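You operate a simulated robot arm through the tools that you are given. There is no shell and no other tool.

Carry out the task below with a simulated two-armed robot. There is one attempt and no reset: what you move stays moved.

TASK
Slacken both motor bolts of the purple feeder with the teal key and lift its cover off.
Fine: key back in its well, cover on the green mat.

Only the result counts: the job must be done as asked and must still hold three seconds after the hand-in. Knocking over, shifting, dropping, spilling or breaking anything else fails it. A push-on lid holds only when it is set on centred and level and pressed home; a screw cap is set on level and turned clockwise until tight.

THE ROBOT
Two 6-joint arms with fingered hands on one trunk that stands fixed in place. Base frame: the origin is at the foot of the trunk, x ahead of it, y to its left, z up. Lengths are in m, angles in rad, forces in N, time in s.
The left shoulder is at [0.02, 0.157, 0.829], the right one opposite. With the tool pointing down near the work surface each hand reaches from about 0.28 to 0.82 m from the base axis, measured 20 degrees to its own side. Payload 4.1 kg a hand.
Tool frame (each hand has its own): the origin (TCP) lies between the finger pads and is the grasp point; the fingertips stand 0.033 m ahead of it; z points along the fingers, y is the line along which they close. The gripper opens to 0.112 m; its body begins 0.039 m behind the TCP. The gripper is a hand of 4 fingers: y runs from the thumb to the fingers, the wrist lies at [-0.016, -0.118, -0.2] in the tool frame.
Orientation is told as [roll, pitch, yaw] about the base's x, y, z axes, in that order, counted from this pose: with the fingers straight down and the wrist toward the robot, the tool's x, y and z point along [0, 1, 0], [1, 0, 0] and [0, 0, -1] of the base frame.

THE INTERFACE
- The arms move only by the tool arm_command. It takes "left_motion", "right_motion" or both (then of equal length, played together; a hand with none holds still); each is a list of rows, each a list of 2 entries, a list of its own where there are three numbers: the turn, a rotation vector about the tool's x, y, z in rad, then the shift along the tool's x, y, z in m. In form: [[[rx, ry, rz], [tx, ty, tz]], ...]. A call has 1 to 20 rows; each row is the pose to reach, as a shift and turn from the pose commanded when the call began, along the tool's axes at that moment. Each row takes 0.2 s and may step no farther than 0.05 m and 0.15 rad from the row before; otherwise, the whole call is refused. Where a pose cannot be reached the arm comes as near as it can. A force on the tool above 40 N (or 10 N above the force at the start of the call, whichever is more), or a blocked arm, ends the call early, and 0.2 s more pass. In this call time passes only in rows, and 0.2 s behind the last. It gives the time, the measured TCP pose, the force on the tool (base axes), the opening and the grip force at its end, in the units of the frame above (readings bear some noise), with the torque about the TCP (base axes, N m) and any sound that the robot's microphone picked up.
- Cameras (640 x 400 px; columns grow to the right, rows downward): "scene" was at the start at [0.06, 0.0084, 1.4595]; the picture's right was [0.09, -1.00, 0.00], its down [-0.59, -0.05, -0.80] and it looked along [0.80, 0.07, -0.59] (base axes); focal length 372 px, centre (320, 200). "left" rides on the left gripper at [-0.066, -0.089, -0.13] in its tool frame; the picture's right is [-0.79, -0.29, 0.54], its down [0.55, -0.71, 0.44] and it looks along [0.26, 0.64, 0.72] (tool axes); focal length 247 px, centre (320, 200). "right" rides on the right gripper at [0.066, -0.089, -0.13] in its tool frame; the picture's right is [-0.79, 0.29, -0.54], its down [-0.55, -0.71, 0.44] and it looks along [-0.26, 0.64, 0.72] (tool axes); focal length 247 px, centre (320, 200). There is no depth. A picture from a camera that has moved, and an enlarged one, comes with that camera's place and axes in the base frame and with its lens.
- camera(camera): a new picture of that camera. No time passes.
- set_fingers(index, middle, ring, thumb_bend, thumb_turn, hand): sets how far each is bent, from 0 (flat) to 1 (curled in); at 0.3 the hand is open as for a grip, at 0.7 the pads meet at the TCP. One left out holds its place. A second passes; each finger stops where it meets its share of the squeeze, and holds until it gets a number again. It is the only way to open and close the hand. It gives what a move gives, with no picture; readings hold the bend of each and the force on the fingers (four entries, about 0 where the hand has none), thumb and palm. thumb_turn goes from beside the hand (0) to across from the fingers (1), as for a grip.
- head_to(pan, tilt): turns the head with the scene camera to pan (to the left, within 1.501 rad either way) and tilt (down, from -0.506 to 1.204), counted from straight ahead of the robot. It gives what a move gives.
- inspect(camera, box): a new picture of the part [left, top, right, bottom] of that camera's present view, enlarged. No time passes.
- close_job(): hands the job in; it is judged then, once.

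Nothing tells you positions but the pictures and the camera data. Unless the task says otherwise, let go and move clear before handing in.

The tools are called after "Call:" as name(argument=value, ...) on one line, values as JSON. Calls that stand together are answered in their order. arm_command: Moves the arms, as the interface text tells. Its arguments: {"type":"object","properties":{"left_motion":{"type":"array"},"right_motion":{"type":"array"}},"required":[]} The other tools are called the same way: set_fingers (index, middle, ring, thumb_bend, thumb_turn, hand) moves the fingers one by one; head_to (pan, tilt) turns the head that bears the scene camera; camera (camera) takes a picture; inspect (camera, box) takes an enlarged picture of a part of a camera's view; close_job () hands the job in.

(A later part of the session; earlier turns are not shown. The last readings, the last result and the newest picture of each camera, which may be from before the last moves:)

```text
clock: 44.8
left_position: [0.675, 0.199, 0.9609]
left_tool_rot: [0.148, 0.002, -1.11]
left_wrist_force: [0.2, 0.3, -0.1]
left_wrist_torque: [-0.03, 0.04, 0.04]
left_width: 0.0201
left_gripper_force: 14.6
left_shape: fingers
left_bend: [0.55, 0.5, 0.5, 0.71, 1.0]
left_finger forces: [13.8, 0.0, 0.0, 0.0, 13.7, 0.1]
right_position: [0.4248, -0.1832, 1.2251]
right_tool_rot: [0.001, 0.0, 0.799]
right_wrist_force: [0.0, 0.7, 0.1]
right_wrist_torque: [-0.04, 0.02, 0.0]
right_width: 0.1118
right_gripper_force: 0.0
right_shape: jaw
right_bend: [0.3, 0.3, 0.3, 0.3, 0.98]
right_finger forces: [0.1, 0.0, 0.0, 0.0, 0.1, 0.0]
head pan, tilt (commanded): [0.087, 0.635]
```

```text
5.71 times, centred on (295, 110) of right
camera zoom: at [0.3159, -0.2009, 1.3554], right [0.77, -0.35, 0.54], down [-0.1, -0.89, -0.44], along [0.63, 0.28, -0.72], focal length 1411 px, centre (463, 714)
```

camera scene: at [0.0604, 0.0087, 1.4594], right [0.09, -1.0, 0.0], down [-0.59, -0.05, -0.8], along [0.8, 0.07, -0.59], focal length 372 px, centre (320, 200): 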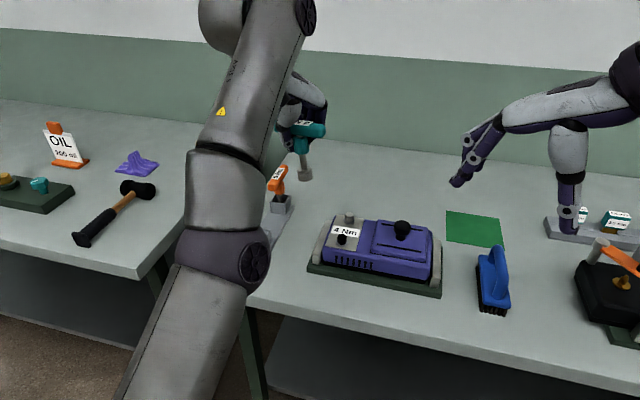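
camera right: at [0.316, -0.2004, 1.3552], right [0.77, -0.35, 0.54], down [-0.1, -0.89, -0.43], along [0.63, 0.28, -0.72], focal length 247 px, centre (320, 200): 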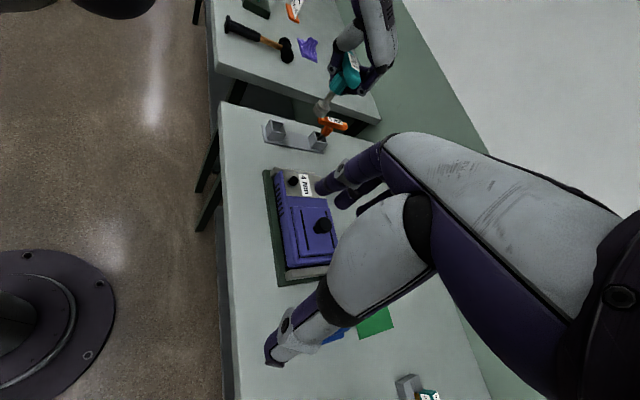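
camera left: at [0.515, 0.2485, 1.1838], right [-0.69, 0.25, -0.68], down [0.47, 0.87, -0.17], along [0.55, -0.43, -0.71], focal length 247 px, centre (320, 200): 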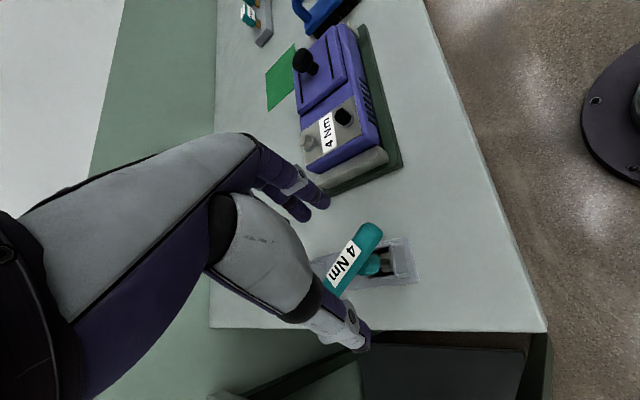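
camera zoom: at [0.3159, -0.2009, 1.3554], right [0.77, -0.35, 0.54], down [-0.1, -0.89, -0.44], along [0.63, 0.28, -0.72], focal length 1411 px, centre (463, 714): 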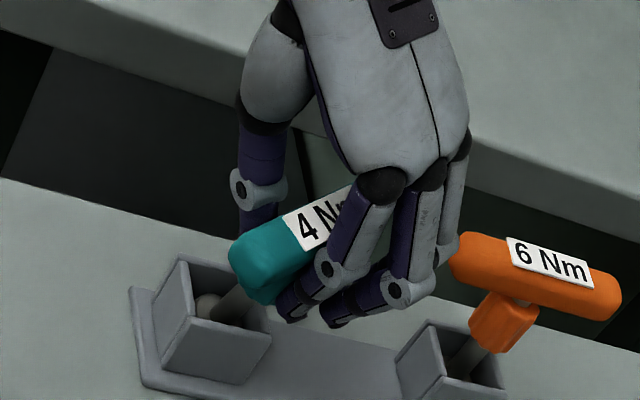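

The thumb pushed the free-standing key over before the index met it. Better: preset the three fingers as a fixed wall and squeeze only with the thumb. I open first.

Call:
set_fingers(hand="left", index=0.45, middle=0.45, ring=0.45, thumb_bend=0.35)

Call:
inspect(camera="scene", box=[225, 175, 305, 260])

Call:
inspect(camera="left", box=[270, 150, 450, 280])

Call:
inspect(camera="right", box=[250, 75, 340, 145])

```text
clock: 45.8
left_position: [0.6745, 0.198, 0.9593]
left_tool_rot: [0.149, 0.002, -1.11]
left_wrist_force: [-0.6, 0.8, 0.5]
left_wrist_torque: [0.02, 0.01, 0.02]
left_width: 0.0848
left_gripper_force: 0.1
left_shape: fingers
left_bend: [0.45, 0.45, 0.45, 0.35, 0.98]
left_finger forces: [0.0, 0.0, 0.1, 0.0, 0.0, 0.0]
right_position: [0.4261, -0.1818, 1.2249]
right_tool_rot: [0.0, 0.0, 0.799]
right_wrist_force: [-0.5, -0.4, 0.1]
right_wrist_torque: [0.02, -0.01, 0.02]
right_width: 0.1122
right_gripper_force: 0.0
right_shape: jaw
right_bend: [0.3, 0.3, 0.3, 0.3, 0.98]
right_finger forces: [0.0, 0.0, 0.1, 0.0, 0.0, 0.1]
head pan, tilt (commanded): [0.087, 0.635]
```

```text
4.71 times, centred on (265, 218) of scene
camera zoom: at [0.06, 0.0084, 1.4595], right [0.09, -1.0, 0.0], down [-0.59, -0.05, -0.8], along [0.8, 0.07, -0.59], focal length 1751 px, centre (579, 118)
```

zoom: 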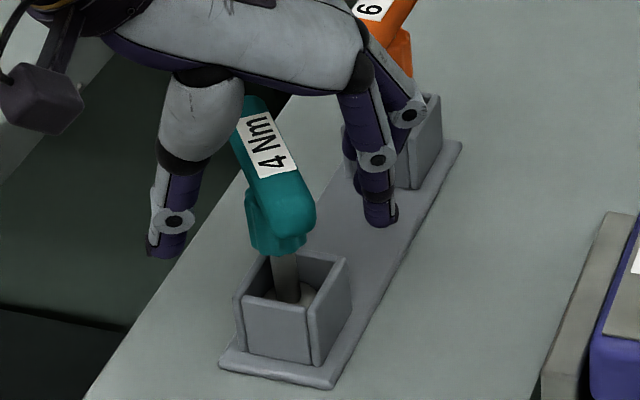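

```text
3.08 times, centred on (360, 215) of left
camera zoom: at [0.5595, 0.24, 1.0789], right [-0.76, -0.06, -0.65], down [0.23, 0.91, -0.35], along [0.61, -0.41, -0.68], focal length 760 px, centre (197, 154)
```

zoom: 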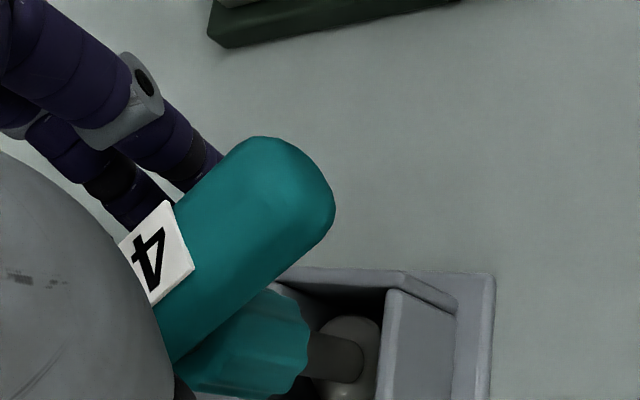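

```text
5.71 times, centred on (295, 110) of right
camera zoom: at [0.3159, -0.2009, 1.3554], right [0.77, -0.35, 0.54], down [-0.1, -0.89, -0.44], along [0.63, 0.28, -0.72], focal length 1411 px, centre (463, 714)
```

zoom: 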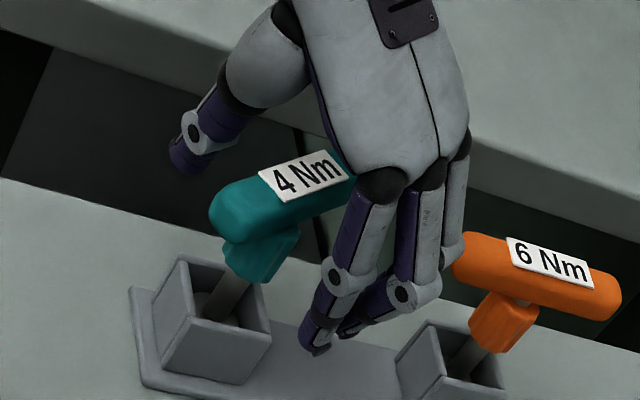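

Call:
arm_command(left_motion=[[[0, 0, 0], [-0.0026, -0.0036, 0]]])

Call:
set_fingers(hand="left", index=0.6, middle=0.6, ring=0.6)

Call:
set_fingers(hand="left", thumb_bend=0.9)

Call:
inspect(camera="scene", box=[225, 175, 305, 260])

Call:
inspect(camera="left", box=[270, 150, 450, 280])

Call:
inspect(camera="right", box=[250, 75, 340, 145])

```text
clock: 46.2
left_position: [0.6712, 0.2013, 0.9595]
left_tool_rot: [0.148, 0.001, -1.109]
left_wrist_force: [0.7, -0.8, -0.7]
left_wrist_torque: [0.01, -0.01, -0.01]
left_width: 0.0847
left_gripper_force: 0.1
left_shape: fingers
left_bend: [0.45, 0.45, 0.45, 0.35, 0.98]
left_finger forces: [0.0, 0.0, 0.0, 0.0, 0.0, 0.0]
right_position: [0.4252, -0.1833, 1.227]
right_tool_rot: [0.0, -0.001, 0.8]
right_wrist_force: [0.3, 0.0, -0.8]
right_wrist_torque: [0.02, 0.01, 0.0]
right_width: 0.1119
right_gripper_force: 0.1
right_shape: jaw
right_bend: [0.3, 0.3, 0.3, 0.3, 0.98]
right_finger forces: [0.0, 0.0, 0.1, 0.0, 0.1, 0.1]
head pan, tilt (commanded): [0.087, 0.635]
```

```text
clock: 47.2
left_position: [0.6709, 0.2011, 0.9598]
left_tool_rot: [0.149, 0.002, -1.111]
left_wrist_force: [-0.4, 0.0, 0.9]
left_wrist_torque: [-0.03, 0.01, -0.01]
left_width: 0.0642
left_gripper_force: 0.0
left_shape: fingers
left_bend: [0.6, 0.6, 0.6, 0.35, 0.98]
left_finger forces: [0.0, 0.0, 0.0, 0.0, 0.0, 0.1]
right_position: [0.4249, -0.1835, 1.2251]
right_tool_rot: [-0.002, -0.001, 0.797]
right_wrist_force: [-0.4, 0.5, -0.2]
right_wrist_torque: [0.0, 0.03, -0.01]
right_width: 0.1119
right_gripper_force: 0.0
right_shape: jaw
right_bend: [0.3, 0.3, 0.3, 0.3, 0.98]
right_finger forces: [0.0, 0.1, 0.0, 0.0, 0.0, 0.0]
head pan, tilt (commanded): [0.087, 0.635]
```

```text
clock: 48.2
left_position: [0.6712, 0.2005, 0.9585]
left_tool_rot: [0.149, 0.001, -1.109]
left_wrist_force: [-1.2, 5.6, -2.4]
left_wrist_torque: [0.49, 0.09, -0.03]
left_width: 0.0217
left_gripper_force: 17.5
left_shape: fingers
left_bend: [0.53, 0.6, 0.59, 0.72, 1.0]
left_finger forces: [13.2, 0.5, 1.4, 0.1, 20.0, 0.0]
right_position: [0.4264, -0.1827, 1.2236]
right_tool_rot: [0.0, -0.001, 0.8]
right_wrist_force: [-0.5, 0.7, 0.3]
right_wrist_torque: [0.0, -0.01, 0.01]
right_width: 0.1118
right_gripper_force: 0.0
right_shape: jaw
right_bend: [0.3, 0.3, 0.3, 0.3, 0.98]
right_finger forces: [0.0, 0.0, 0.0, 0.0, 0.1, 0.0]
head pan, tilt (commanded): [0.087, 0.635]
```

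```text
4.71 times, centred on (265, 218) of scene
camera zoom: at [0.0601, 0.0086, 1.4594], right [0.09, -1.0, 0.0], down [-0.59, -0.05, -0.8], along [0.8, 0.07, -0.59], focal length 1751 px, centre (579, 118)
```

zoom: 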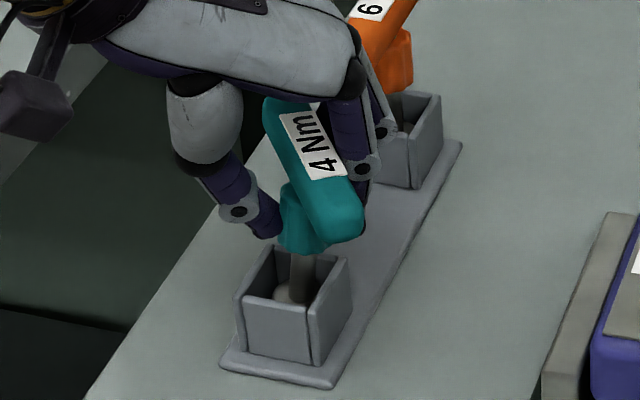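

```text
3.08 times, centred on (360, 215) of left
camera zoom: at [0.5556, 0.243, 1.0781], right [-0.76, -0.06, -0.65], down [0.23, 0.91, -0.35], along [0.61, -0.41, -0.68], focal length 760 px, centre (197, 154)
```

zoom: 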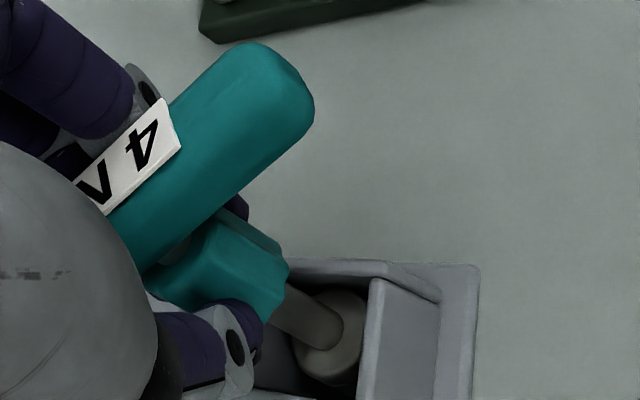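

```text
5.71 times, centred on (295, 110) of right
camera zoom: at [0.316, -0.2006, 1.3555], right [0.77, -0.35, 0.54], down [-0.1, -0.89, -0.44], along [0.63, 0.28, -0.72], focal length 1411 px, centre (463, 714)
```

zoom: 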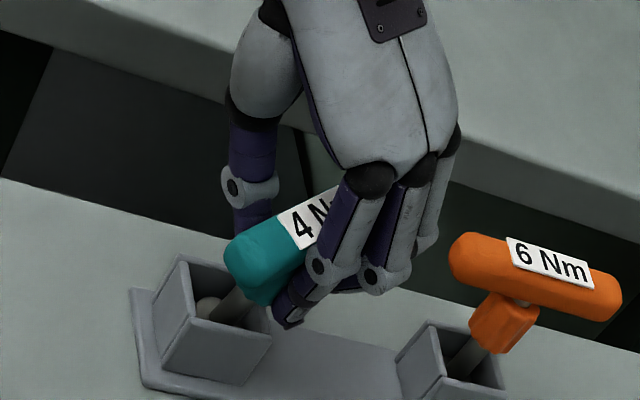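

The grip now has index and thumb on the key with the other fingers as stops; the key leans about 0.2 rad. I turn the hand about the key's foot to stand it upright, which also gives the wrist a better reach.

Call:
arm_command(left_motion=[[[-0.0617, -0.0274, -0.0092], [0.0022, -0.0054, 0.0008]], [[-0.1233, -0.0548, -0.0184], [0.0043, -0.0107, 0.0019]], [[-0.185, -0.0822, -0.0276], [0.0065, -0.0161, 0.0031]]])

Call:
inspect(camera="scene", box=[225, 175, 305, 260])

Call:
inspect(camera="left", box=[270, 150, 450, 280])

Call:
inspect(camera="right", box=[250, 75, 340, 145])

```text
clock: 49.0
left_position: [0.6703, 0.2189, 0.9583]
left_tool_rot: [0.065, -0.187, -1.101]
left_wrist_force: [-1.0, 2.9, -3.1]
left_wrist_torque: [0.47, 0.07, -0.06]
left_width: 0.0218
left_gripper_force: 17.4
left_shape: fingers
left_bend: [0.53, 0.6, 0.59, 0.72, 1.0]
left_finger forces: [13.3, 0.5, 1.6, 0.1, 18.9, 0.0]
right_position: [0.426, -0.1831, 1.225]
right_tool_rot: [0.0, 0.0, 0.799]
right_wrist_force: [-0.2, -0.2, -0.8]
right_wrist_torque: [0.02, 0.01, -0.05]
right_width: 0.1119
right_gripper_force: 0.0
right_shape: jaw
right_bend: [0.3, 0.3, 0.3, 0.3, 0.98]
right_finger forces: [0.0, 0.0, 0.0, 0.0, 0.1, 0.0]
head pan, tilt (commanded): [0.087, 0.635]
```

```text
4.71 times, centred on (265, 218) of scene
camera zoom: at [0.0601, 0.0083, 1.4594], right [0.09, -1.0, 0.0], down [-0.59, -0.05, -0.8], along [0.8, 0.07, -0.59], focal length 1751 px, centre (579, 118)
```

zoom: 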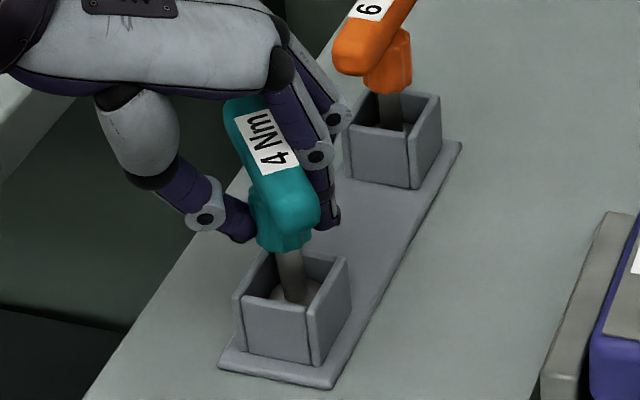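

```text
3.08 times, centred on (360, 215) of left
camera zoom: at [0.5534, 0.2829, 1.0641], right [-0.75, -0.19, -0.63], down [0.23, 0.82, -0.52], along [0.62, -0.54, -0.57], focal length 760 px, centre (197, 154)
```

zoom: 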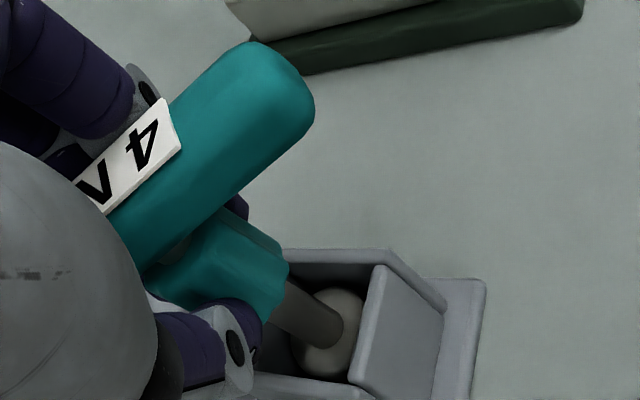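

```text
5.71 times, centred on (295, 110) of right
camera zoom: at [0.316, -0.201, 1.3554], right [0.77, -0.35, 0.54], down [-0.1, -0.89, -0.44], along [0.63, 0.28, -0.72], focal length 1411 px, centre (463, 714)
```

zoom: 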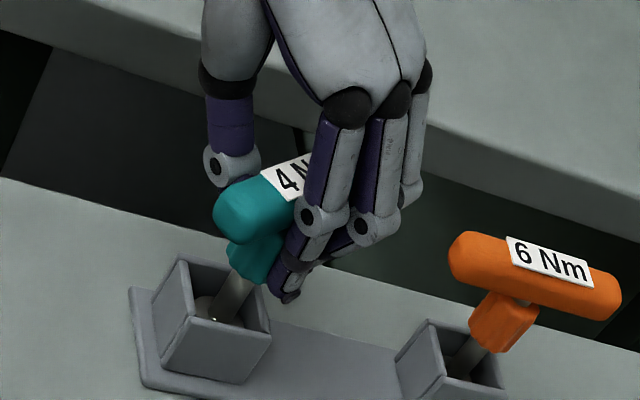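

The key stands nearly upright with the hand. I lift it straight out of the well.

Call:
arm_command(left_motion=[[[0, 0, 0], [0.001, 0.0028, -0.0147]], [[0, 0, 0], [0.0019, 0.0056, -0.0294]], [[0, 0, 0], [0.0029, 0.0084, -0.0441]], [[0, 0, 0], [0.0038, 0.0112, -0.0588]], [[0, 0, 0], [0.0048, 0.0139, -0.0735]]])

Call:
inspect(camera="scene", box=[225, 145, 305, 240])

Call:
inspect(camera="left", box=[270, 150, 450, 280])

Call:
inspect(camera="right", box=[250, 50, 340, 130])

```text
clock: 50.2
left_position: [0.67, 0.2178, 1.0341]
left_tool_rot: [0.065, -0.188, -1.102]
left_wrist_force: [-0.6, 0.2, -1.1]
left_wrist_torque: [0.01, 0.02, -0.01]
left_width: 0.0217
left_gripper_force: 14.3
left_shape: fingers
left_bend: [0.51, 0.59, 0.59, 0.73, 1.0]
left_finger forces: [13.4, 0.7, 0.7, 0.0, 14.4, 0.0]
right_position: [0.4259, -0.1831, 1.2265]
right_tool_rot: [-0.001, 0.0, 0.799]
right_wrist_force: [-0.6, -0.2, -0.1]
right_wrist_torque: [0.01, -0.01, -0.01]
right_width: 0.112
right_gripper_force: 0.1
right_shape: jaw
right_bend: [0.3, 0.3, 0.3, 0.3, 0.98]
right_finger forces: [0.0, 0.0, 0.0, 0.1, 0.0, 0.1]
head pan, tilt (commanded): [0.087, 0.635]
```

```text
4.21 times, centred on (265, 192) of scene
camera zoom: at [0.0601, 0.0084, 1.4594], right [0.09, -1.0, 0.0], down [-0.59, -0.05, -0.8], along [0.8, 0.07, -0.59], focal length 1567 px, centre (552, 232)
```

zoom: 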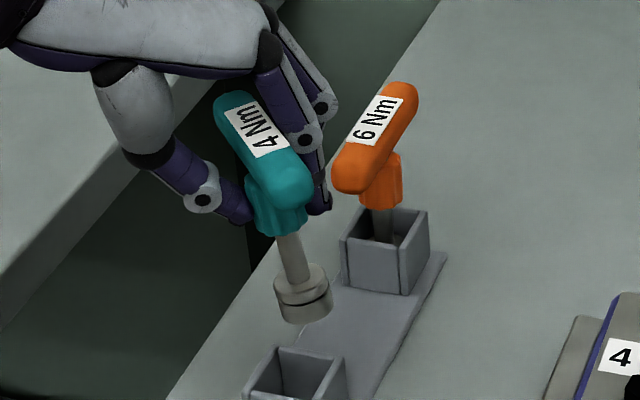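

```text
3.08 times, centred on (360, 215) of left
camera zoom: at [0.5533, 0.2823, 1.1396], right [-0.75, -0.19, -0.63], down [0.23, 0.82, -0.52], along [0.62, -0.54, -0.57], focal length 760 px, centre (197, 154)
```

zoom: 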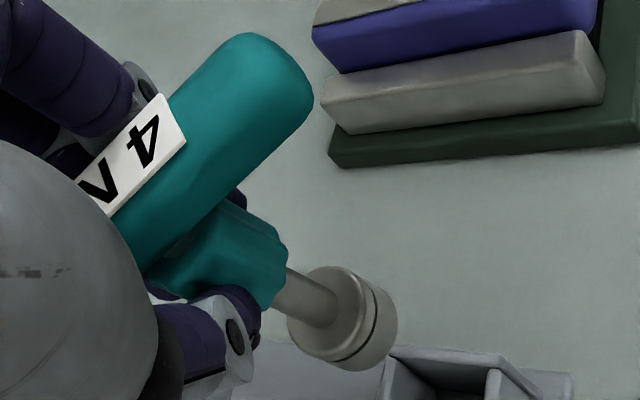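

```text
5.00 times, centred on (295, 90) of right
camera zoom: at [0.316, -0.2008, 1.3554], right [0.77, -0.35, 0.54], down [-0.1, -0.89, -0.44], along [0.63, 0.28, -0.72], focal length 1235 px, centre (445, 750)
```

zoom: 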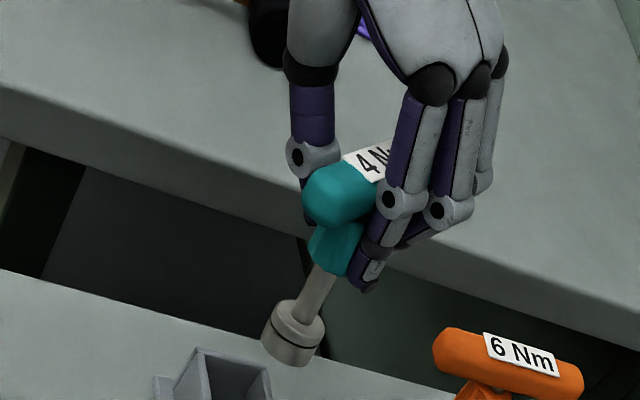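

The key is out and firmly held (no residual torque). I level it (foot leans about +0.05, -0.11) while carrying it toward the middle.

Call:
arm_command(left_motion=[[[0.0401, 0.0017, 0.0029], [-0.0291, 0.0249, -0.0142]], [[0.0803, 0.0035, 0.0059], [-0.0583, 0.0497, -0.0283]], [[0.1204, 0.0052, 0.0088], [-0.0874, 0.0746, -0.0425]]])

Call:
inspect(camera="scene", box=[250, 130, 330, 210])

Call:
inspect(camera="right", box=[250, 50, 340, 130])

Call:
inspect(camera="left", box=[270, 150, 450, 280])

```text
clock: 51.0
left_position: [0.6196, 0.117, 1.0822]
left_tool_rot: [0.068, -0.065, -1.103]
left_wrist_force: [0.8, 0.0, -1.9]
left_wrist_torque: [-0.01, 0.03, -0.02]
left_width: 0.0214
left_gripper_force: 14.7
left_shape: fingers
left_bend: [0.51, 0.59, 0.59, 0.73, 1.0]
left_finger forces: [13.4, 0.6, 0.7, 0.0, 14.6, 0.0]
right_position: [0.4253, -0.1814, 1.2247]
right_tool_rot: [0.001, -0.001, 0.798]
right_wrist_force: [0.3, 0.4, -0.8]
right_wrist_torque: [0.0, 0.01, 0.02]
right_width: 0.112
right_gripper_force: 0.0
right_shape: jaw
right_bend: [0.3, 0.3, 0.3, 0.3, 0.98]
right_finger forces: [0.1, 0.0, 0.1, 0.0, 0.0, 0.0]
head pan, tilt (commanded): [0.087, 0.635]
```

```text
5.00 times, centred on (290, 170) of scene
camera zoom: at [0.0603, 0.0089, 1.4594], right [0.09, -1.0, 0.0], down [-0.59, -0.05, -0.8], along [0.8, 0.07, -0.59], focal length 1860 px, centre (470, 350)
```

zoom: 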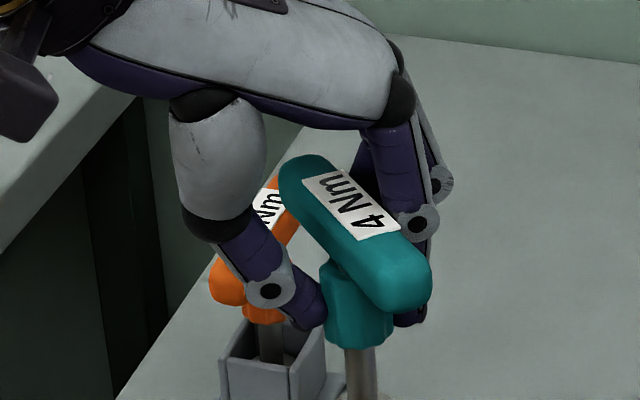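

```text
5.00 times, centred on (295, 90) of right
camera zoom: at [0.3162, -0.2004, 1.3554], right [0.77, -0.35, 0.54], down [-0.1, -0.89, -0.44], along [0.63, 0.28, -0.72], focal length 1235 px, centre (445, 750)
```

zoom: 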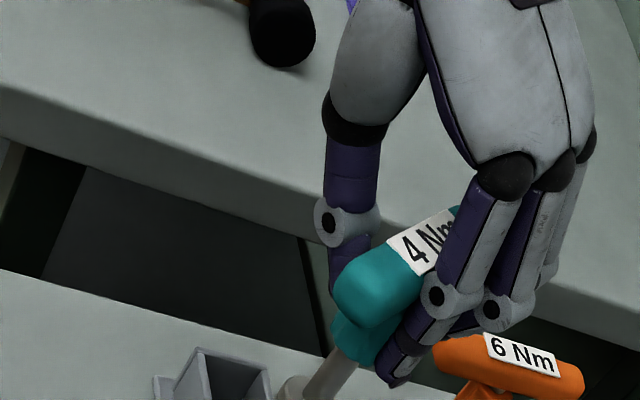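

```text
3.08 times, centred on (360, 215) of left
camera zoom: at [0.5084, 0.1698, 1.2012], right [-0.78, -0.12, -0.61], down [0.21, 0.87, -0.44], along [0.59, -0.47, -0.66], focal length 760 px, centre (197, 154)
```

zoom: 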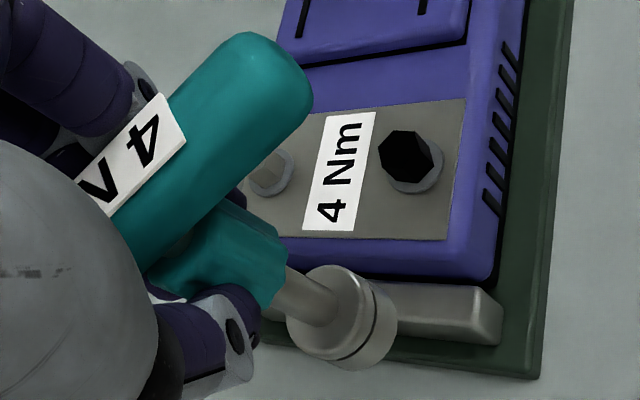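

Call:
inspect(camera="scene", box=[280, 180, 360, 240])

Call:
inspect(camera="right", box=[260, 95, 340, 155])

```text
6.67 times, centred on (320, 210) of scene
camera zoom: at [0.0603, 0.0089, 1.4594], right [0.09, -1.0, 0.0], down [-0.59, -0.05, -0.8], along [0.8, 0.07, -0.59], focal length 2481 px, centre (320, 133)
```

zoom: 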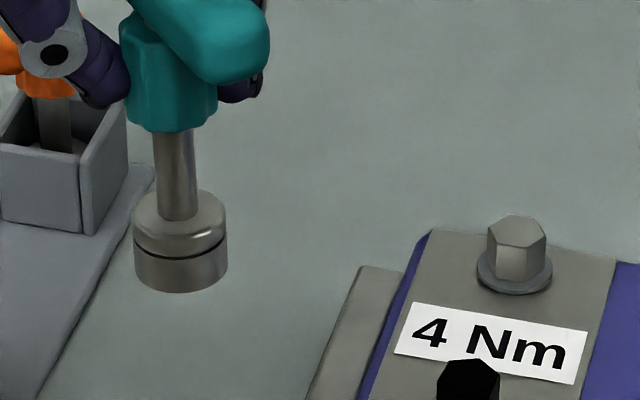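

```text
6.67 times, centred on (300, 125) of right
camera zoom: at [0.3162, -0.2004, 1.3554], right [0.77, -0.35, 0.54], down [-0.1, -0.89, -0.44], along [0.63, 0.28, -0.72], focal length 1646 px, centre (453, 700)
```

zoom: 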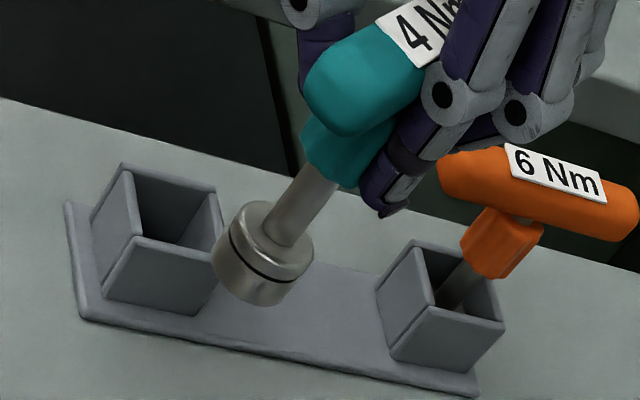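

The key is upright to within a few hundredths; its axis is 1.9 cm from the TCP and the foot 8.6 cm below. I carry it toward the silver bolt at yaw -0.86 and shift the right hand to keep that bolt in view.

Call:
arm_command(left_motion=[[[0.0109, -0.0094, -0.0609], [0.002, 0.0253, 0.0073]], [[0.0219, -0.0188, -0.1218], [0.0041, 0.0505, 0.0147]], [[0.0328, -0.0282, -0.1826], [0.0062, 0.0758, 0.022]], [[0.0437, -0.0376, -0.2435], [0.0082, 0.101, 0.0293]]], right_motion=[[[0, 0, 0], [-0.0119, 0.0043, -0.0075]], [[0, 0, 0], [-0.0238, 0.0086, -0.015]], [[0, 0, 0], [-0.0357, 0.0128, -0.0225]], [[0, 0, 0], [-0.0476, 0.0171, -0.03]]])

Call:
inspect(camera="scene", box=[316, 185, 376, 235])

Call:
inspect(camera="right", box=[272, 145, 332, 195])

```text
clock: 52.0
left_position: [0.674, 0.03, 1.0616]
left_tool_rot: [0.02, -0.033, -0.854]
left_wrist_force: [0.5, 0.2, -1.2]
left_wrist_torque: [-0.02, -0.02, -0.02]
left_width: 0.0216
left_gripper_force: 14.9
left_shape: fingers
left_bend: [0.51, 0.59, 0.59, 0.73, 1.0]
left_finger forces: [13.4, 0.7, 0.8, 0.0, 14.6, 0.0]
right_position: [0.4708, -0.2037, 1.2542]
right_tool_rot: [-0.001, -0.001, 0.801]
right_wrist_force: [0.0, 0.8, 0.2]
right_wrist_torque: [-0.06, -0.03, -0.04]
right_width: 0.1116
right_gripper_force: 0.1
right_shape: jaw
right_bend: [0.3, 0.3, 0.3, 0.3, 0.98]
right_finger forces: [0.1, 0.1, 0.0, 0.1, 0.0, 0.0]
head pan, tilt (commanded): [0.087, 0.635]
```

```text
8.00 times, centred on (346, 210) of scene
camera zoom: at [0.0596, 0.0087, 1.4595], right [0.09, -1.0, 0.0], down [-0.59, -0.05, -0.81], along [0.8, 0.07, -0.59], focal length 2977 px, centre (112, 120)
```

zoom: 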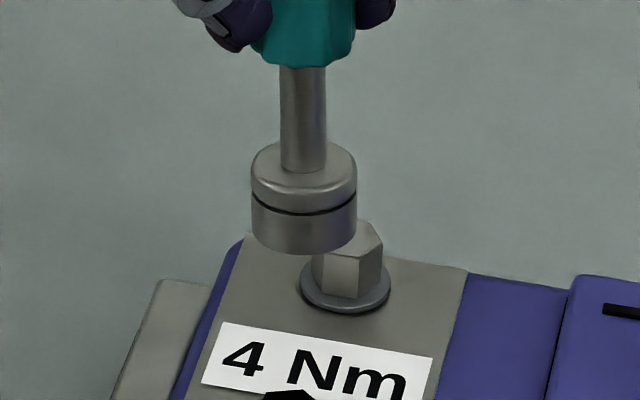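

```text
8.00 times, centred on (302, 170) of right
camera zoom: at [0.3618, -0.2222, 1.3855], right [0.77, -0.35, 0.54], down [-0.1, -0.89, -0.44], along [0.63, 0.28, -0.72], focal length 1976 px, centre (464, 440)
```

zoom: 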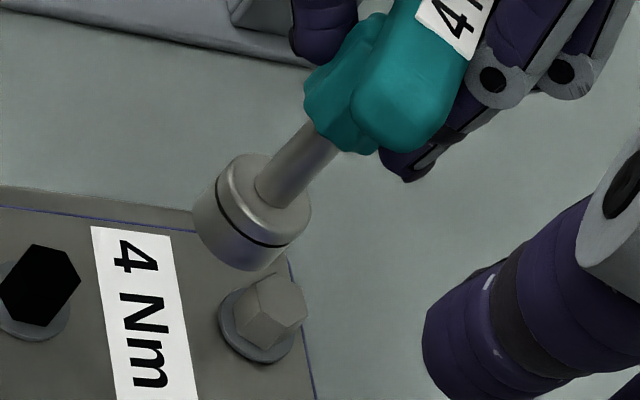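

Everything was reachable. I take out the remaining lean and move the socket over the silver bolt.

Call:
arm_command(left_motion=[[[0.0282, -0.002, 0.0005], [0.0044, 0.0146, 0.0066]], [[0.0564, -0.0039, 0.001], [0.0088, 0.0291, 0.0132]]])

Call:
inspect(camera="scene", box=[332, 200, 368, 226])

Call:
inspect(camera="right", box=[282, 155, 322, 192])

```text
clock: 52.6
left_position: [0.6827, 0.019, 1.041]
left_tool_rot: [0.017, 0.022, -0.856]
left_wrist_force: [-0.8, 1.0, 4.1]
left_wrist_torque: [0.03, -0.01, 0.0]
left_width: 0.0213
left_gripper_force: 16.2
left_shape: fingers
left_bend: [0.51, 0.6, 0.59, 0.73, 1.0]
left_finger forces: [14.5, 0.9, 0.8, 0.0, 16.8, 0.0]
left hand out of reach, approached as far as the arm can: row 1, 2
right_position: [0.4706, -0.2043, 1.2555]
right_tool_rot: [-0.001, -0.001, 0.8]
right_wrist_force: [0.0, 1.5, 0.6]
right_wrist_torque: [0.0, 0.01, 0.0]
right_width: 0.1119
right_gripper_force: 0.1
right_shape: jaw
right_bend: [0.3, 0.3, 0.3, 0.3, 0.98]
right_finger forces: [0.0, 0.1, 0.1, 0.0, 0.0, 0.1]
head pan, tilt (commanded): [0.087, 0.635]
```

```text
15.38 times, centred on (350, 213) of scene
camera zoom: at [0.0597, 0.0087, 1.4595], right [0.09, -1.0, 0.0], down [-0.59, -0.05, -0.8], along [0.8, 0.07, -0.59], focal length 5724 px, centre (-142, 0)
```

zoom: 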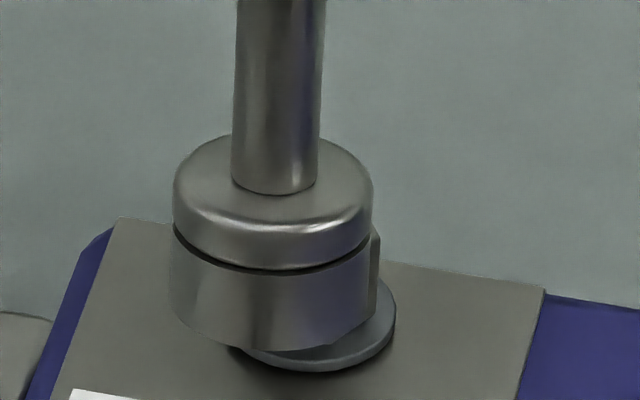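

```text
10.81 times, centred on (302, 174) of right
camera zoom: at [0.3618, -0.222, 1.3854], right [0.77, -0.35, 0.54], down [-0.1, -0.89, -0.44], along [0.63, 0.28, -0.72], focal length 2670 px, centre (515, 486)
```

zoom: 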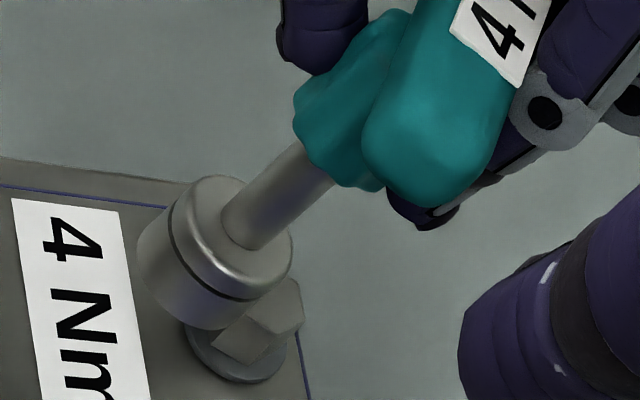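

That spot is still out of reach at this yaw, and the socket came down just in front of the bolt. I lift off and come in with yaw -0.55, where the wrist lies nearer.

Call:
arm_command(left_motion=[[[0, 0, 0], [-0.003, -0.004, -0.013]], [[0.003, 0.003, -0.1], [-0.004, -0.006, -0.017]], [[0.006, 0.006, -0.2], [-0.002, -0.004, -0.017]], [[0.009, 0.009, -0.3], [0, 0, -0.015]]])

Call:
inspect(camera="scene", box=[322, 190, 382, 236])

Call:
inspect(camera="right", box=[272, 145, 332, 195])

```text
clock: 53.6
left_position: [0.682, 0.0182, 1.0559]
left_tool_rot: [0.033, 0.027, -0.556]
left_wrist_force: [-0.1, -0.2, -1.5]
left_wrist_torque: [0.04, 0.03, 0.0]
left_width: 0.0215
left_gripper_force: 14.6
left_shape: fingers
left_bend: [0.51, 0.59, 0.59, 0.74, 1.0]
left_finger forces: [13.7, 0.9, 0.8, 0.1, 14.7, 0.1]
right_position: [0.4712, -0.2035, 1.2551]
right_tool_rot: [0.001, 0.0, 0.8]
right_wrist_force: [-0.1, 0.8, 0.1]
right_wrist_torque: [-0.02, -0.01, 0.0]
right_width: 0.1119
right_gripper_force: 0.1
right_shape: jaw
right_bend: [0.3, 0.3, 0.3, 0.3, 0.98]
right_finger forces: [0.0, 0.1, 0.0, 0.0, 0.1, 0.0]
head pan, tilt (commanded): [0.087, 0.635]
```

```text
8.70 times, centred on (352, 213) of scene
camera zoom: at [0.0601, 0.0085, 1.4594], right [0.09, -1.0, 0.0], down [-0.59, -0.05, -0.8], along [0.8, 0.07, -0.59], focal length 3236 px, centre (42, 87)
```

zoom: 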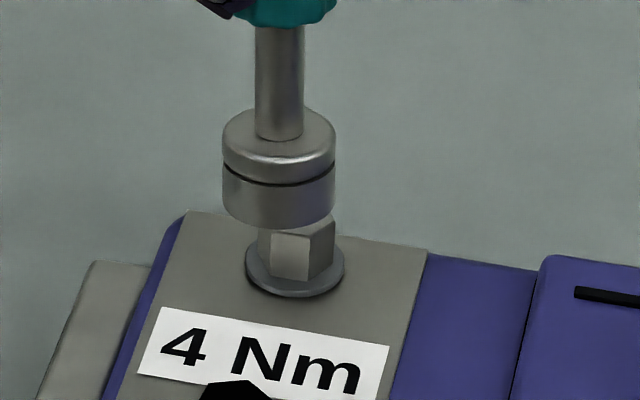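

```text
8.00 times, centred on (302, 170) of right
camera zoom: at [0.3622, -0.2223, 1.3852], right [0.77, -0.35, 0.54], down [-0.1, -0.89, -0.44], along [0.63, 0.28, -0.72], focal length 1976 px, centre (464, 440)
```

zoom: 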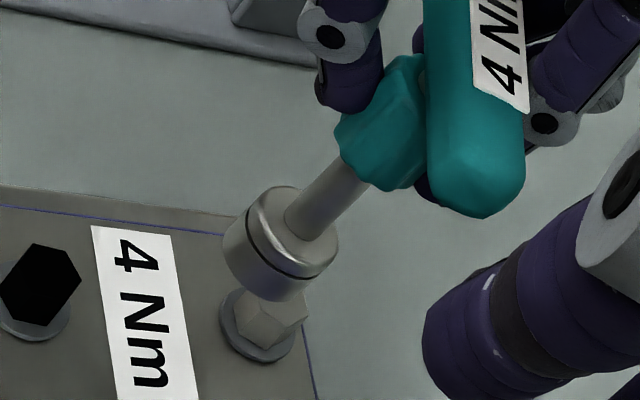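

The key has pivoted slightly in the pinch but hangs within about 0.05 rad of vertical, which is good enough. I bring it over the silver bolt at this yaw.

Call:
arm_command(left_motion=[[[0, 0, 0], [0.0012, 0.0126, 0.0077]]])

Call:
inspect(camera="scene", box=[332, 200, 368, 226])

Call:
inspect(camera="right", box=[282, 155, 322, 192])

```text
clock: 54.0
left_position: [0.6927, 0.0133, 1.0472]
left_tool_rot: [0.032, 0.023, -0.555]
left_wrist_force: [0.0, -0.4, -1.6]
left_wrist_torque: [0.02, 0.0, -0.02]
left_width: 0.0215
left_gripper_force: 15.0
left_shape: fingers
left_bend: [0.51, 0.59, 0.59, 0.74, 1.0]
left_finger forces: [13.7, 1.0, 0.8, 0.0, 14.7, 0.1]
right_position: [0.4711, -0.2051, 1.2543]
right_tool_rot: [0.002, 0.0, 0.798]
right_wrist_force: [-0.4, 0.1, 0.2]
right_wrist_torque: [0.01, 0.0, -0.01]
right_width: 0.1117
right_gripper_force: 0.1
right_shape: jaw
right_bend: [0.3, 0.3, 0.3, 0.3, 0.98]
right_finger forces: [0.0, 0.0, 0.0, 0.0, 0.0, 0.0]
head pan, tilt (commanded): [0.087, 0.635]
```

```text
15.38 times, centred on (350, 213) of scene
camera zoom: at [0.0599, 0.0085, 1.4595], right [0.09, -1.0, 0.0], down [-0.59, -0.05, -0.8], along [0.8, 0.07, -0.59], focal length 5724 px, centre (-142, 0)
```

zoom: 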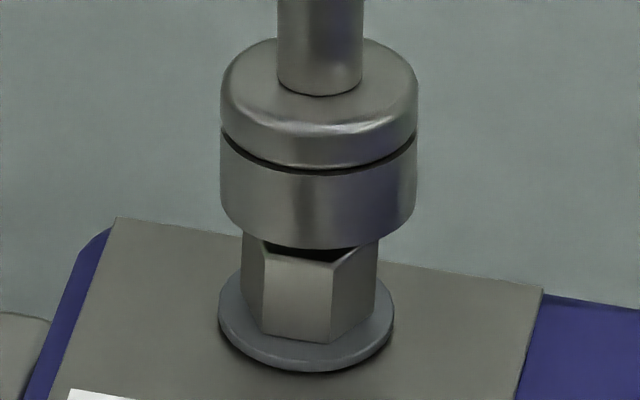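

```text
10.81 times, centred on (302, 174) of right
camera zoom: at [0.3619, -0.2222, 1.3853], right [0.77, -0.35, 0.54], down [-0.1, -0.89, -0.44], along [0.63, 0.28, -0.72], focal length 2670 px, centre (515, 486)
```

zoom: 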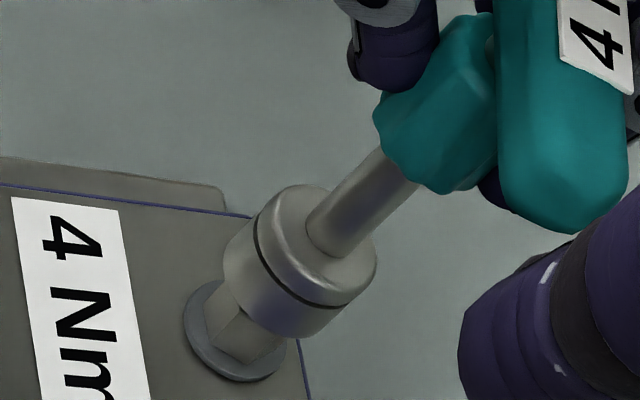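

Centred within about 2 mm. I make the last nudge (+1.9, +0.7 mm) and lower to contact.

Call:
arm_command(left_motion=[[[0, 0, 0], [0.0015, 0.0013, 0.0025]], [[0, 0, 0], [0.0014, 0.0014, 0.005]], [[0, 0, 0], [0.0014, 0.0014, 0.0062]]])

Call:
inspect(camera="scene", box=[332, 200, 368, 226])

Call:
inspect(camera="right", box=[282, 155, 322, 192])

```text
clock: 54.8
left_position: [0.6939, 0.0146, 1.0417]
left_tool_rot: [0.034, 0.025, -0.557]
left_wrist_force: [0.2, 0.0, 0.7]
left_wrist_torque: [0.0, 0.0, 0.02]
left_width: 0.0217
left_gripper_force: 15.3
left_shape: fingers
left_bend: [0.51, 0.59, 0.59, 0.74, 1.0]
left_finger forces: [14.2, 0.7, 0.8, 0.0, 15.1, 0.0]
right_position: [0.471, -0.2043, 1.2548]
right_tool_rot: [-0.001, 0.001, 0.799]
right_wrist_force: [-0.6, 0.1, -0.6]
right_wrist_torque: [-0.01, 0.0, 0.02]
right_width: 0.1121
right_gripper_force: 0.0
right_shape: jaw
right_bend: [0.3, 0.3, 0.3, 0.3, 0.98]
right_finger forces: [0.1, 0.0, 0.1, 0.0, 0.0, 0.0]
head pan, tilt (commanded): [0.087, 0.635]
```

```text
15.38 times, centred on (350, 213) of scene
camera zoom: at [0.06, 0.0084, 1.4595], right [0.09, -1.0, 0.0], down [-0.59, -0.05, -0.8], along [0.8, 0.07, -0.59], focal length 5724 px, centre (-142, 0)
```

zoom: 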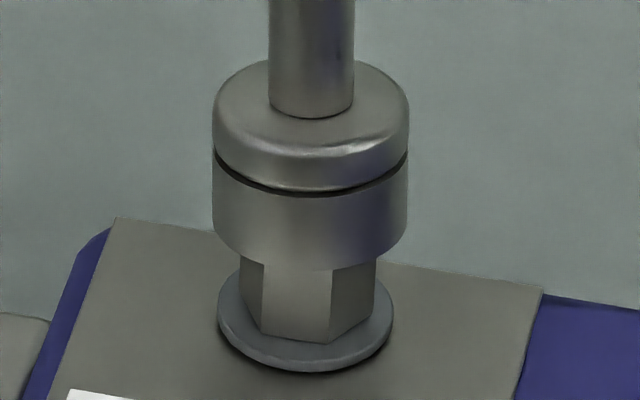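

```text
10.81 times, centred on (302, 174) of right
camera zoom: at [0.362, -0.2224, 1.3853], right [0.77, -0.35, 0.54], down [-0.1, -0.89, -0.44], along [0.63, 0.28, -0.72], focal length 2670 px, centre (515, 486)
```

zoom: 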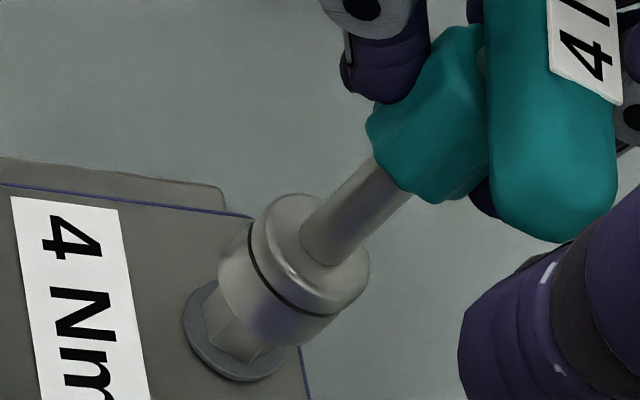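

Centred on the bolt and just touching. I press lightly and make a 0.5 rad counter-clockwise stroke about the key axis.

Call:
arm_command(left_motion=[[[0, 0, 0], [0, 0, 0.0015]], [[0.0046, -0.0038, -0.1399], [-0.0013, -0.0014, 0.0015]], [[0.0092, -0.0076, -0.2797], [-0.0027, -0.0028, 0.0015]], [[0.0139, -0.0113, -0.4196], [-0.0044, -0.004, 0.0014]], [[0.0165, -0.0135, -0.4996], [-0.0054, -0.0044, 0.0014]]])

Call:
inspect(camera="scene", box=[332, 200, 368, 226])

Call:
inspect(camera="right", box=[282, 155, 322, 192])

```text
clock: 56.0
left_position: [0.6886, 0.0135, 1.0399]
left_tool_rot: [0.034, 0.024, -0.055]
left_wrist_force: [0.8, -0.2, 2.4]
left_wrist_torque: [0.01, -0.09, -0.01]
left_width: 0.0216
left_gripper_force: 15.8
left_shape: fingers
left_bend: [0.5, 0.59, 0.59, 0.74, 1.0]
left_finger forces: [14.4, 1.0, 1.2, 0.0, 15.2, 0.0]
right_position: [0.4711, -0.2041, 1.2549]
right_tool_rot: [-0.001, -0.001, 0.8]
right_wrist_force: [-0.7, 0.2, 0.1]
right_wrist_torque: [-0.03, 0.03, -0.04]
right_width: 0.1121
right_gripper_force: 0.1
right_shape: jaw
right_bend: [0.3, 0.3, 0.3, 0.3, 0.98]
right_finger forces: [0.0, 0.0, 0.0, 0.1, 0.0, 0.0]
head pan, tilt (commanded): [0.087, 0.635]
```

```text
15.38 times, centred on (350, 213) of scene
camera zoom: at [0.06, 0.0085, 1.4595], right [0.09, -1.0, 0.0], down [-0.59, -0.05, -0.8], along [0.8, 0.07, -0.59], focal length 5724 px, centre (-142, 0)
```

zoom: 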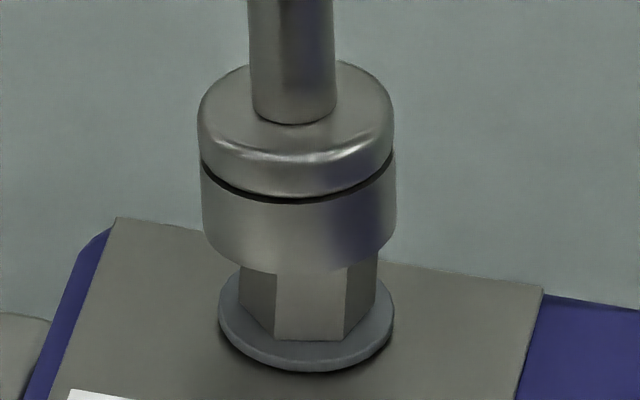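

```text
10.81 times, centred on (302, 174) of right
camera zoom: at [0.362, -0.2222, 1.3853], right [0.77, -0.35, 0.54], down [-0.1, -0.89, -0.44], along [0.63, 0.28, -0.72], focal length 2670 px, centre (515, 486)
```

zoom: 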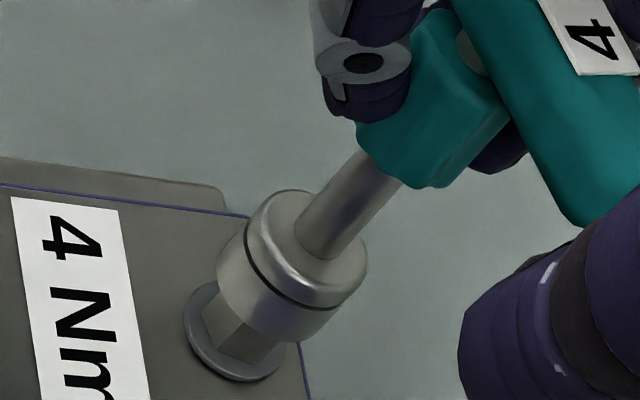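

The bolt turned about 13° on that stroke, partly slipping. I now repeat: lift, swing back, set down centred (with the better key offset), press a bit more and stroke again.

Call:
arm_command(left_motion=[[[0, 0, 0], [0.0001, -0.0001, -0.004]], [[-0.0038, 0.0027, 0.1109], [0.0006, 0.0014, -0.004]], [[-0.0076, 0.0054, 0.2228], [0.0011, 0.0027, -0.004]], [[-0.0114, 0.008, 0.3337], [0.0016, 0.0041, -0.004]], [[-0.0151, 0.0107, 0.4446], [0.002, 0.0054, -0.004]], [[-0.0151, 0.0107, 0.4446], [0.0019, 0.0056, 0.0011]]])

Call:
inspect(camera="scene", box=[332, 200, 368, 226])

Call:
inspect(camera="right", box=[282, 155, 322, 192])

```text
clock: 57.4
left_position: [0.6948, 0.0142, 1.0396]
left_tool_rot: [0.032, 0.02, -0.504]
left_wrist_force: [-0.3, 0.2, 7.2]
left_wrist_torque: [-0.04, 0.0, -0.02]
left_width: 0.0215
left_gripper_force: 16.6
left_shape: fingers
left_bend: [0.5, 0.59, 0.59, 0.74, 1.0]
left_finger forces: [15.5, 1.1, 1.1, 0.1, 16.6, 0.0]
right_position: [0.4718, -0.2042, 1.2556]
right_tool_rot: [0.001, -0.001, 0.799]
right_wrist_force: [0.3, -0.1, -0.2]
right_wrist_torque: [0.03, 0.02, 0.0]
right_width: 0.1119
right_gripper_force: 0.1
right_shape: jaw
right_bend: [0.3, 0.3, 0.3, 0.3, 0.98]
right_finger forces: [0.0, 0.0, 0.1, 0.0, 0.0, 0.1]
head pan, tilt (commanded): [0.087, 0.635]
```

```text
15.38 times, centred on (350, 213) of scene
camera zoom: at [0.0599, 0.0083, 1.4595], right [0.09, -1.0, 0.0], down [-0.59, -0.05, -0.8], along [0.8, 0.07, -0.59], focal length 5724 px, centre (-142, 0)
```

zoom: 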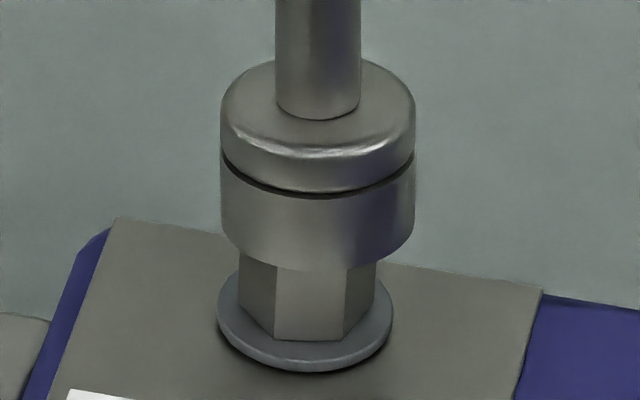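

```text
10.81 times, centred on (302, 174) of right
camera zoom: at [0.3619, -0.2224, 1.3853], right [0.77, -0.35, 0.54], down [-0.1, -0.89, -0.44], along [0.63, 0.28, -0.72], focal length 2670 px, centre (515, 486)
```

zoom: 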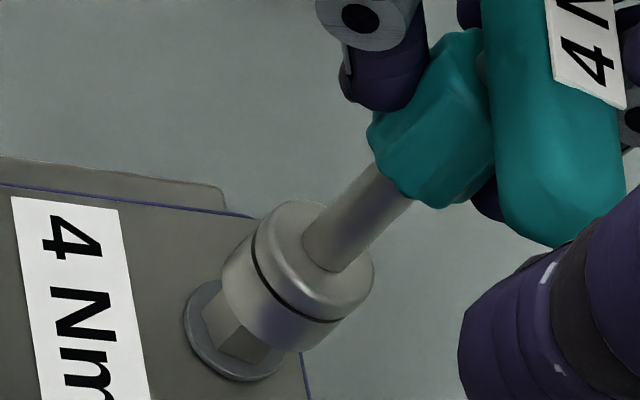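

Call:
arm_command(left_motion=[[[0.0045, -0.0028, -0.1399], [-0.0019, -0.0018, 0.0005]], [[0.009, -0.0056, -0.2798], [-0.0042, -0.0033, 0.0005]], [[0.0134, -0.0084, -0.4197], [-0.0065, -0.0045, 0.0005]], [[0.016, -0.01, -0.4997], [-0.0079, -0.005, 0.0005]]])

Call:
inspect(camera="scene", box=[332, 200, 368, 226])

Call:
inspect(camera="right", box=[282, 155, 322, 192])

```text
clock: 58.4
left_position: [0.6855, 0.0107, 1.0375]
left_tool_rot: [0.035, 0.022, -0.001]
left_wrist_force: [0.0, 1.6, 9.2]
left_wrist_torque: [-0.01, -0.08, 0.0]
left_width: 0.0214
left_gripper_force: 18.1
left_shape: fingers
left_bend: [0.5, 0.59, 0.58, 0.74, 1.0]
left_finger forces: [15.4, 1.7, 1.6, 0.0, 17.6, 0.0]
right_position: [0.4727, -0.204, 1.255]
right_tool_rot: [0.001, 0.0, 0.799]
right_wrist_force: [0.0, 0.3, 0.3]
right_wrist_torque: [-0.05, 0.02, 0.03]
right_width: 0.1119
right_gripper_force: 0.0
right_shape: jaw
right_bend: [0.3, 0.3, 0.3, 0.3, 0.98]
right_finger forces: [0.0, 0.0, 0.0, 0.0, 0.0, 0.0]
head pan, tilt (commanded): [0.087, 0.635]
```

```text
15.38 times, centred on (350, 213) of scene
camera zoom: at [0.0598, 0.0086, 1.4595], right [0.09, -1.0, 0.0], down [-0.59, -0.05, -0.8], along [0.8, 0.07, -0.59], focal length 5724 px, centre (-142, 0)
```

zoom: 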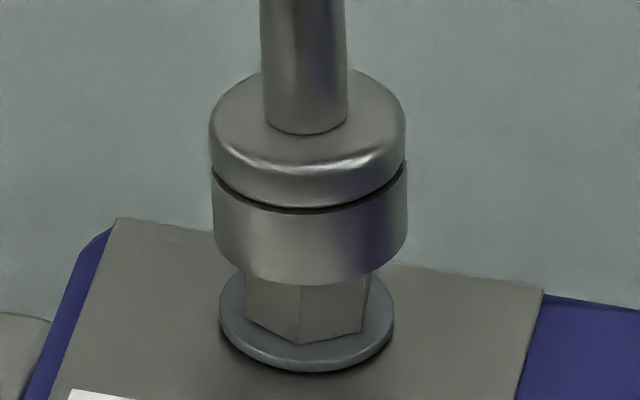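

```text
10.81 times, centred on (302, 174) of right
camera zoom: at [0.3619, -0.2222, 1.3853], right [0.77, -0.35, 0.54], down [-0.1, -0.89, -0.44], along [0.63, 0.28, -0.72], focal length 2670 px, centre (515, 486)
```

zoom: 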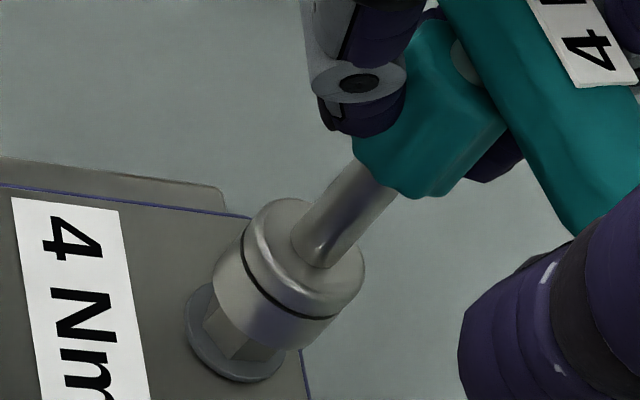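

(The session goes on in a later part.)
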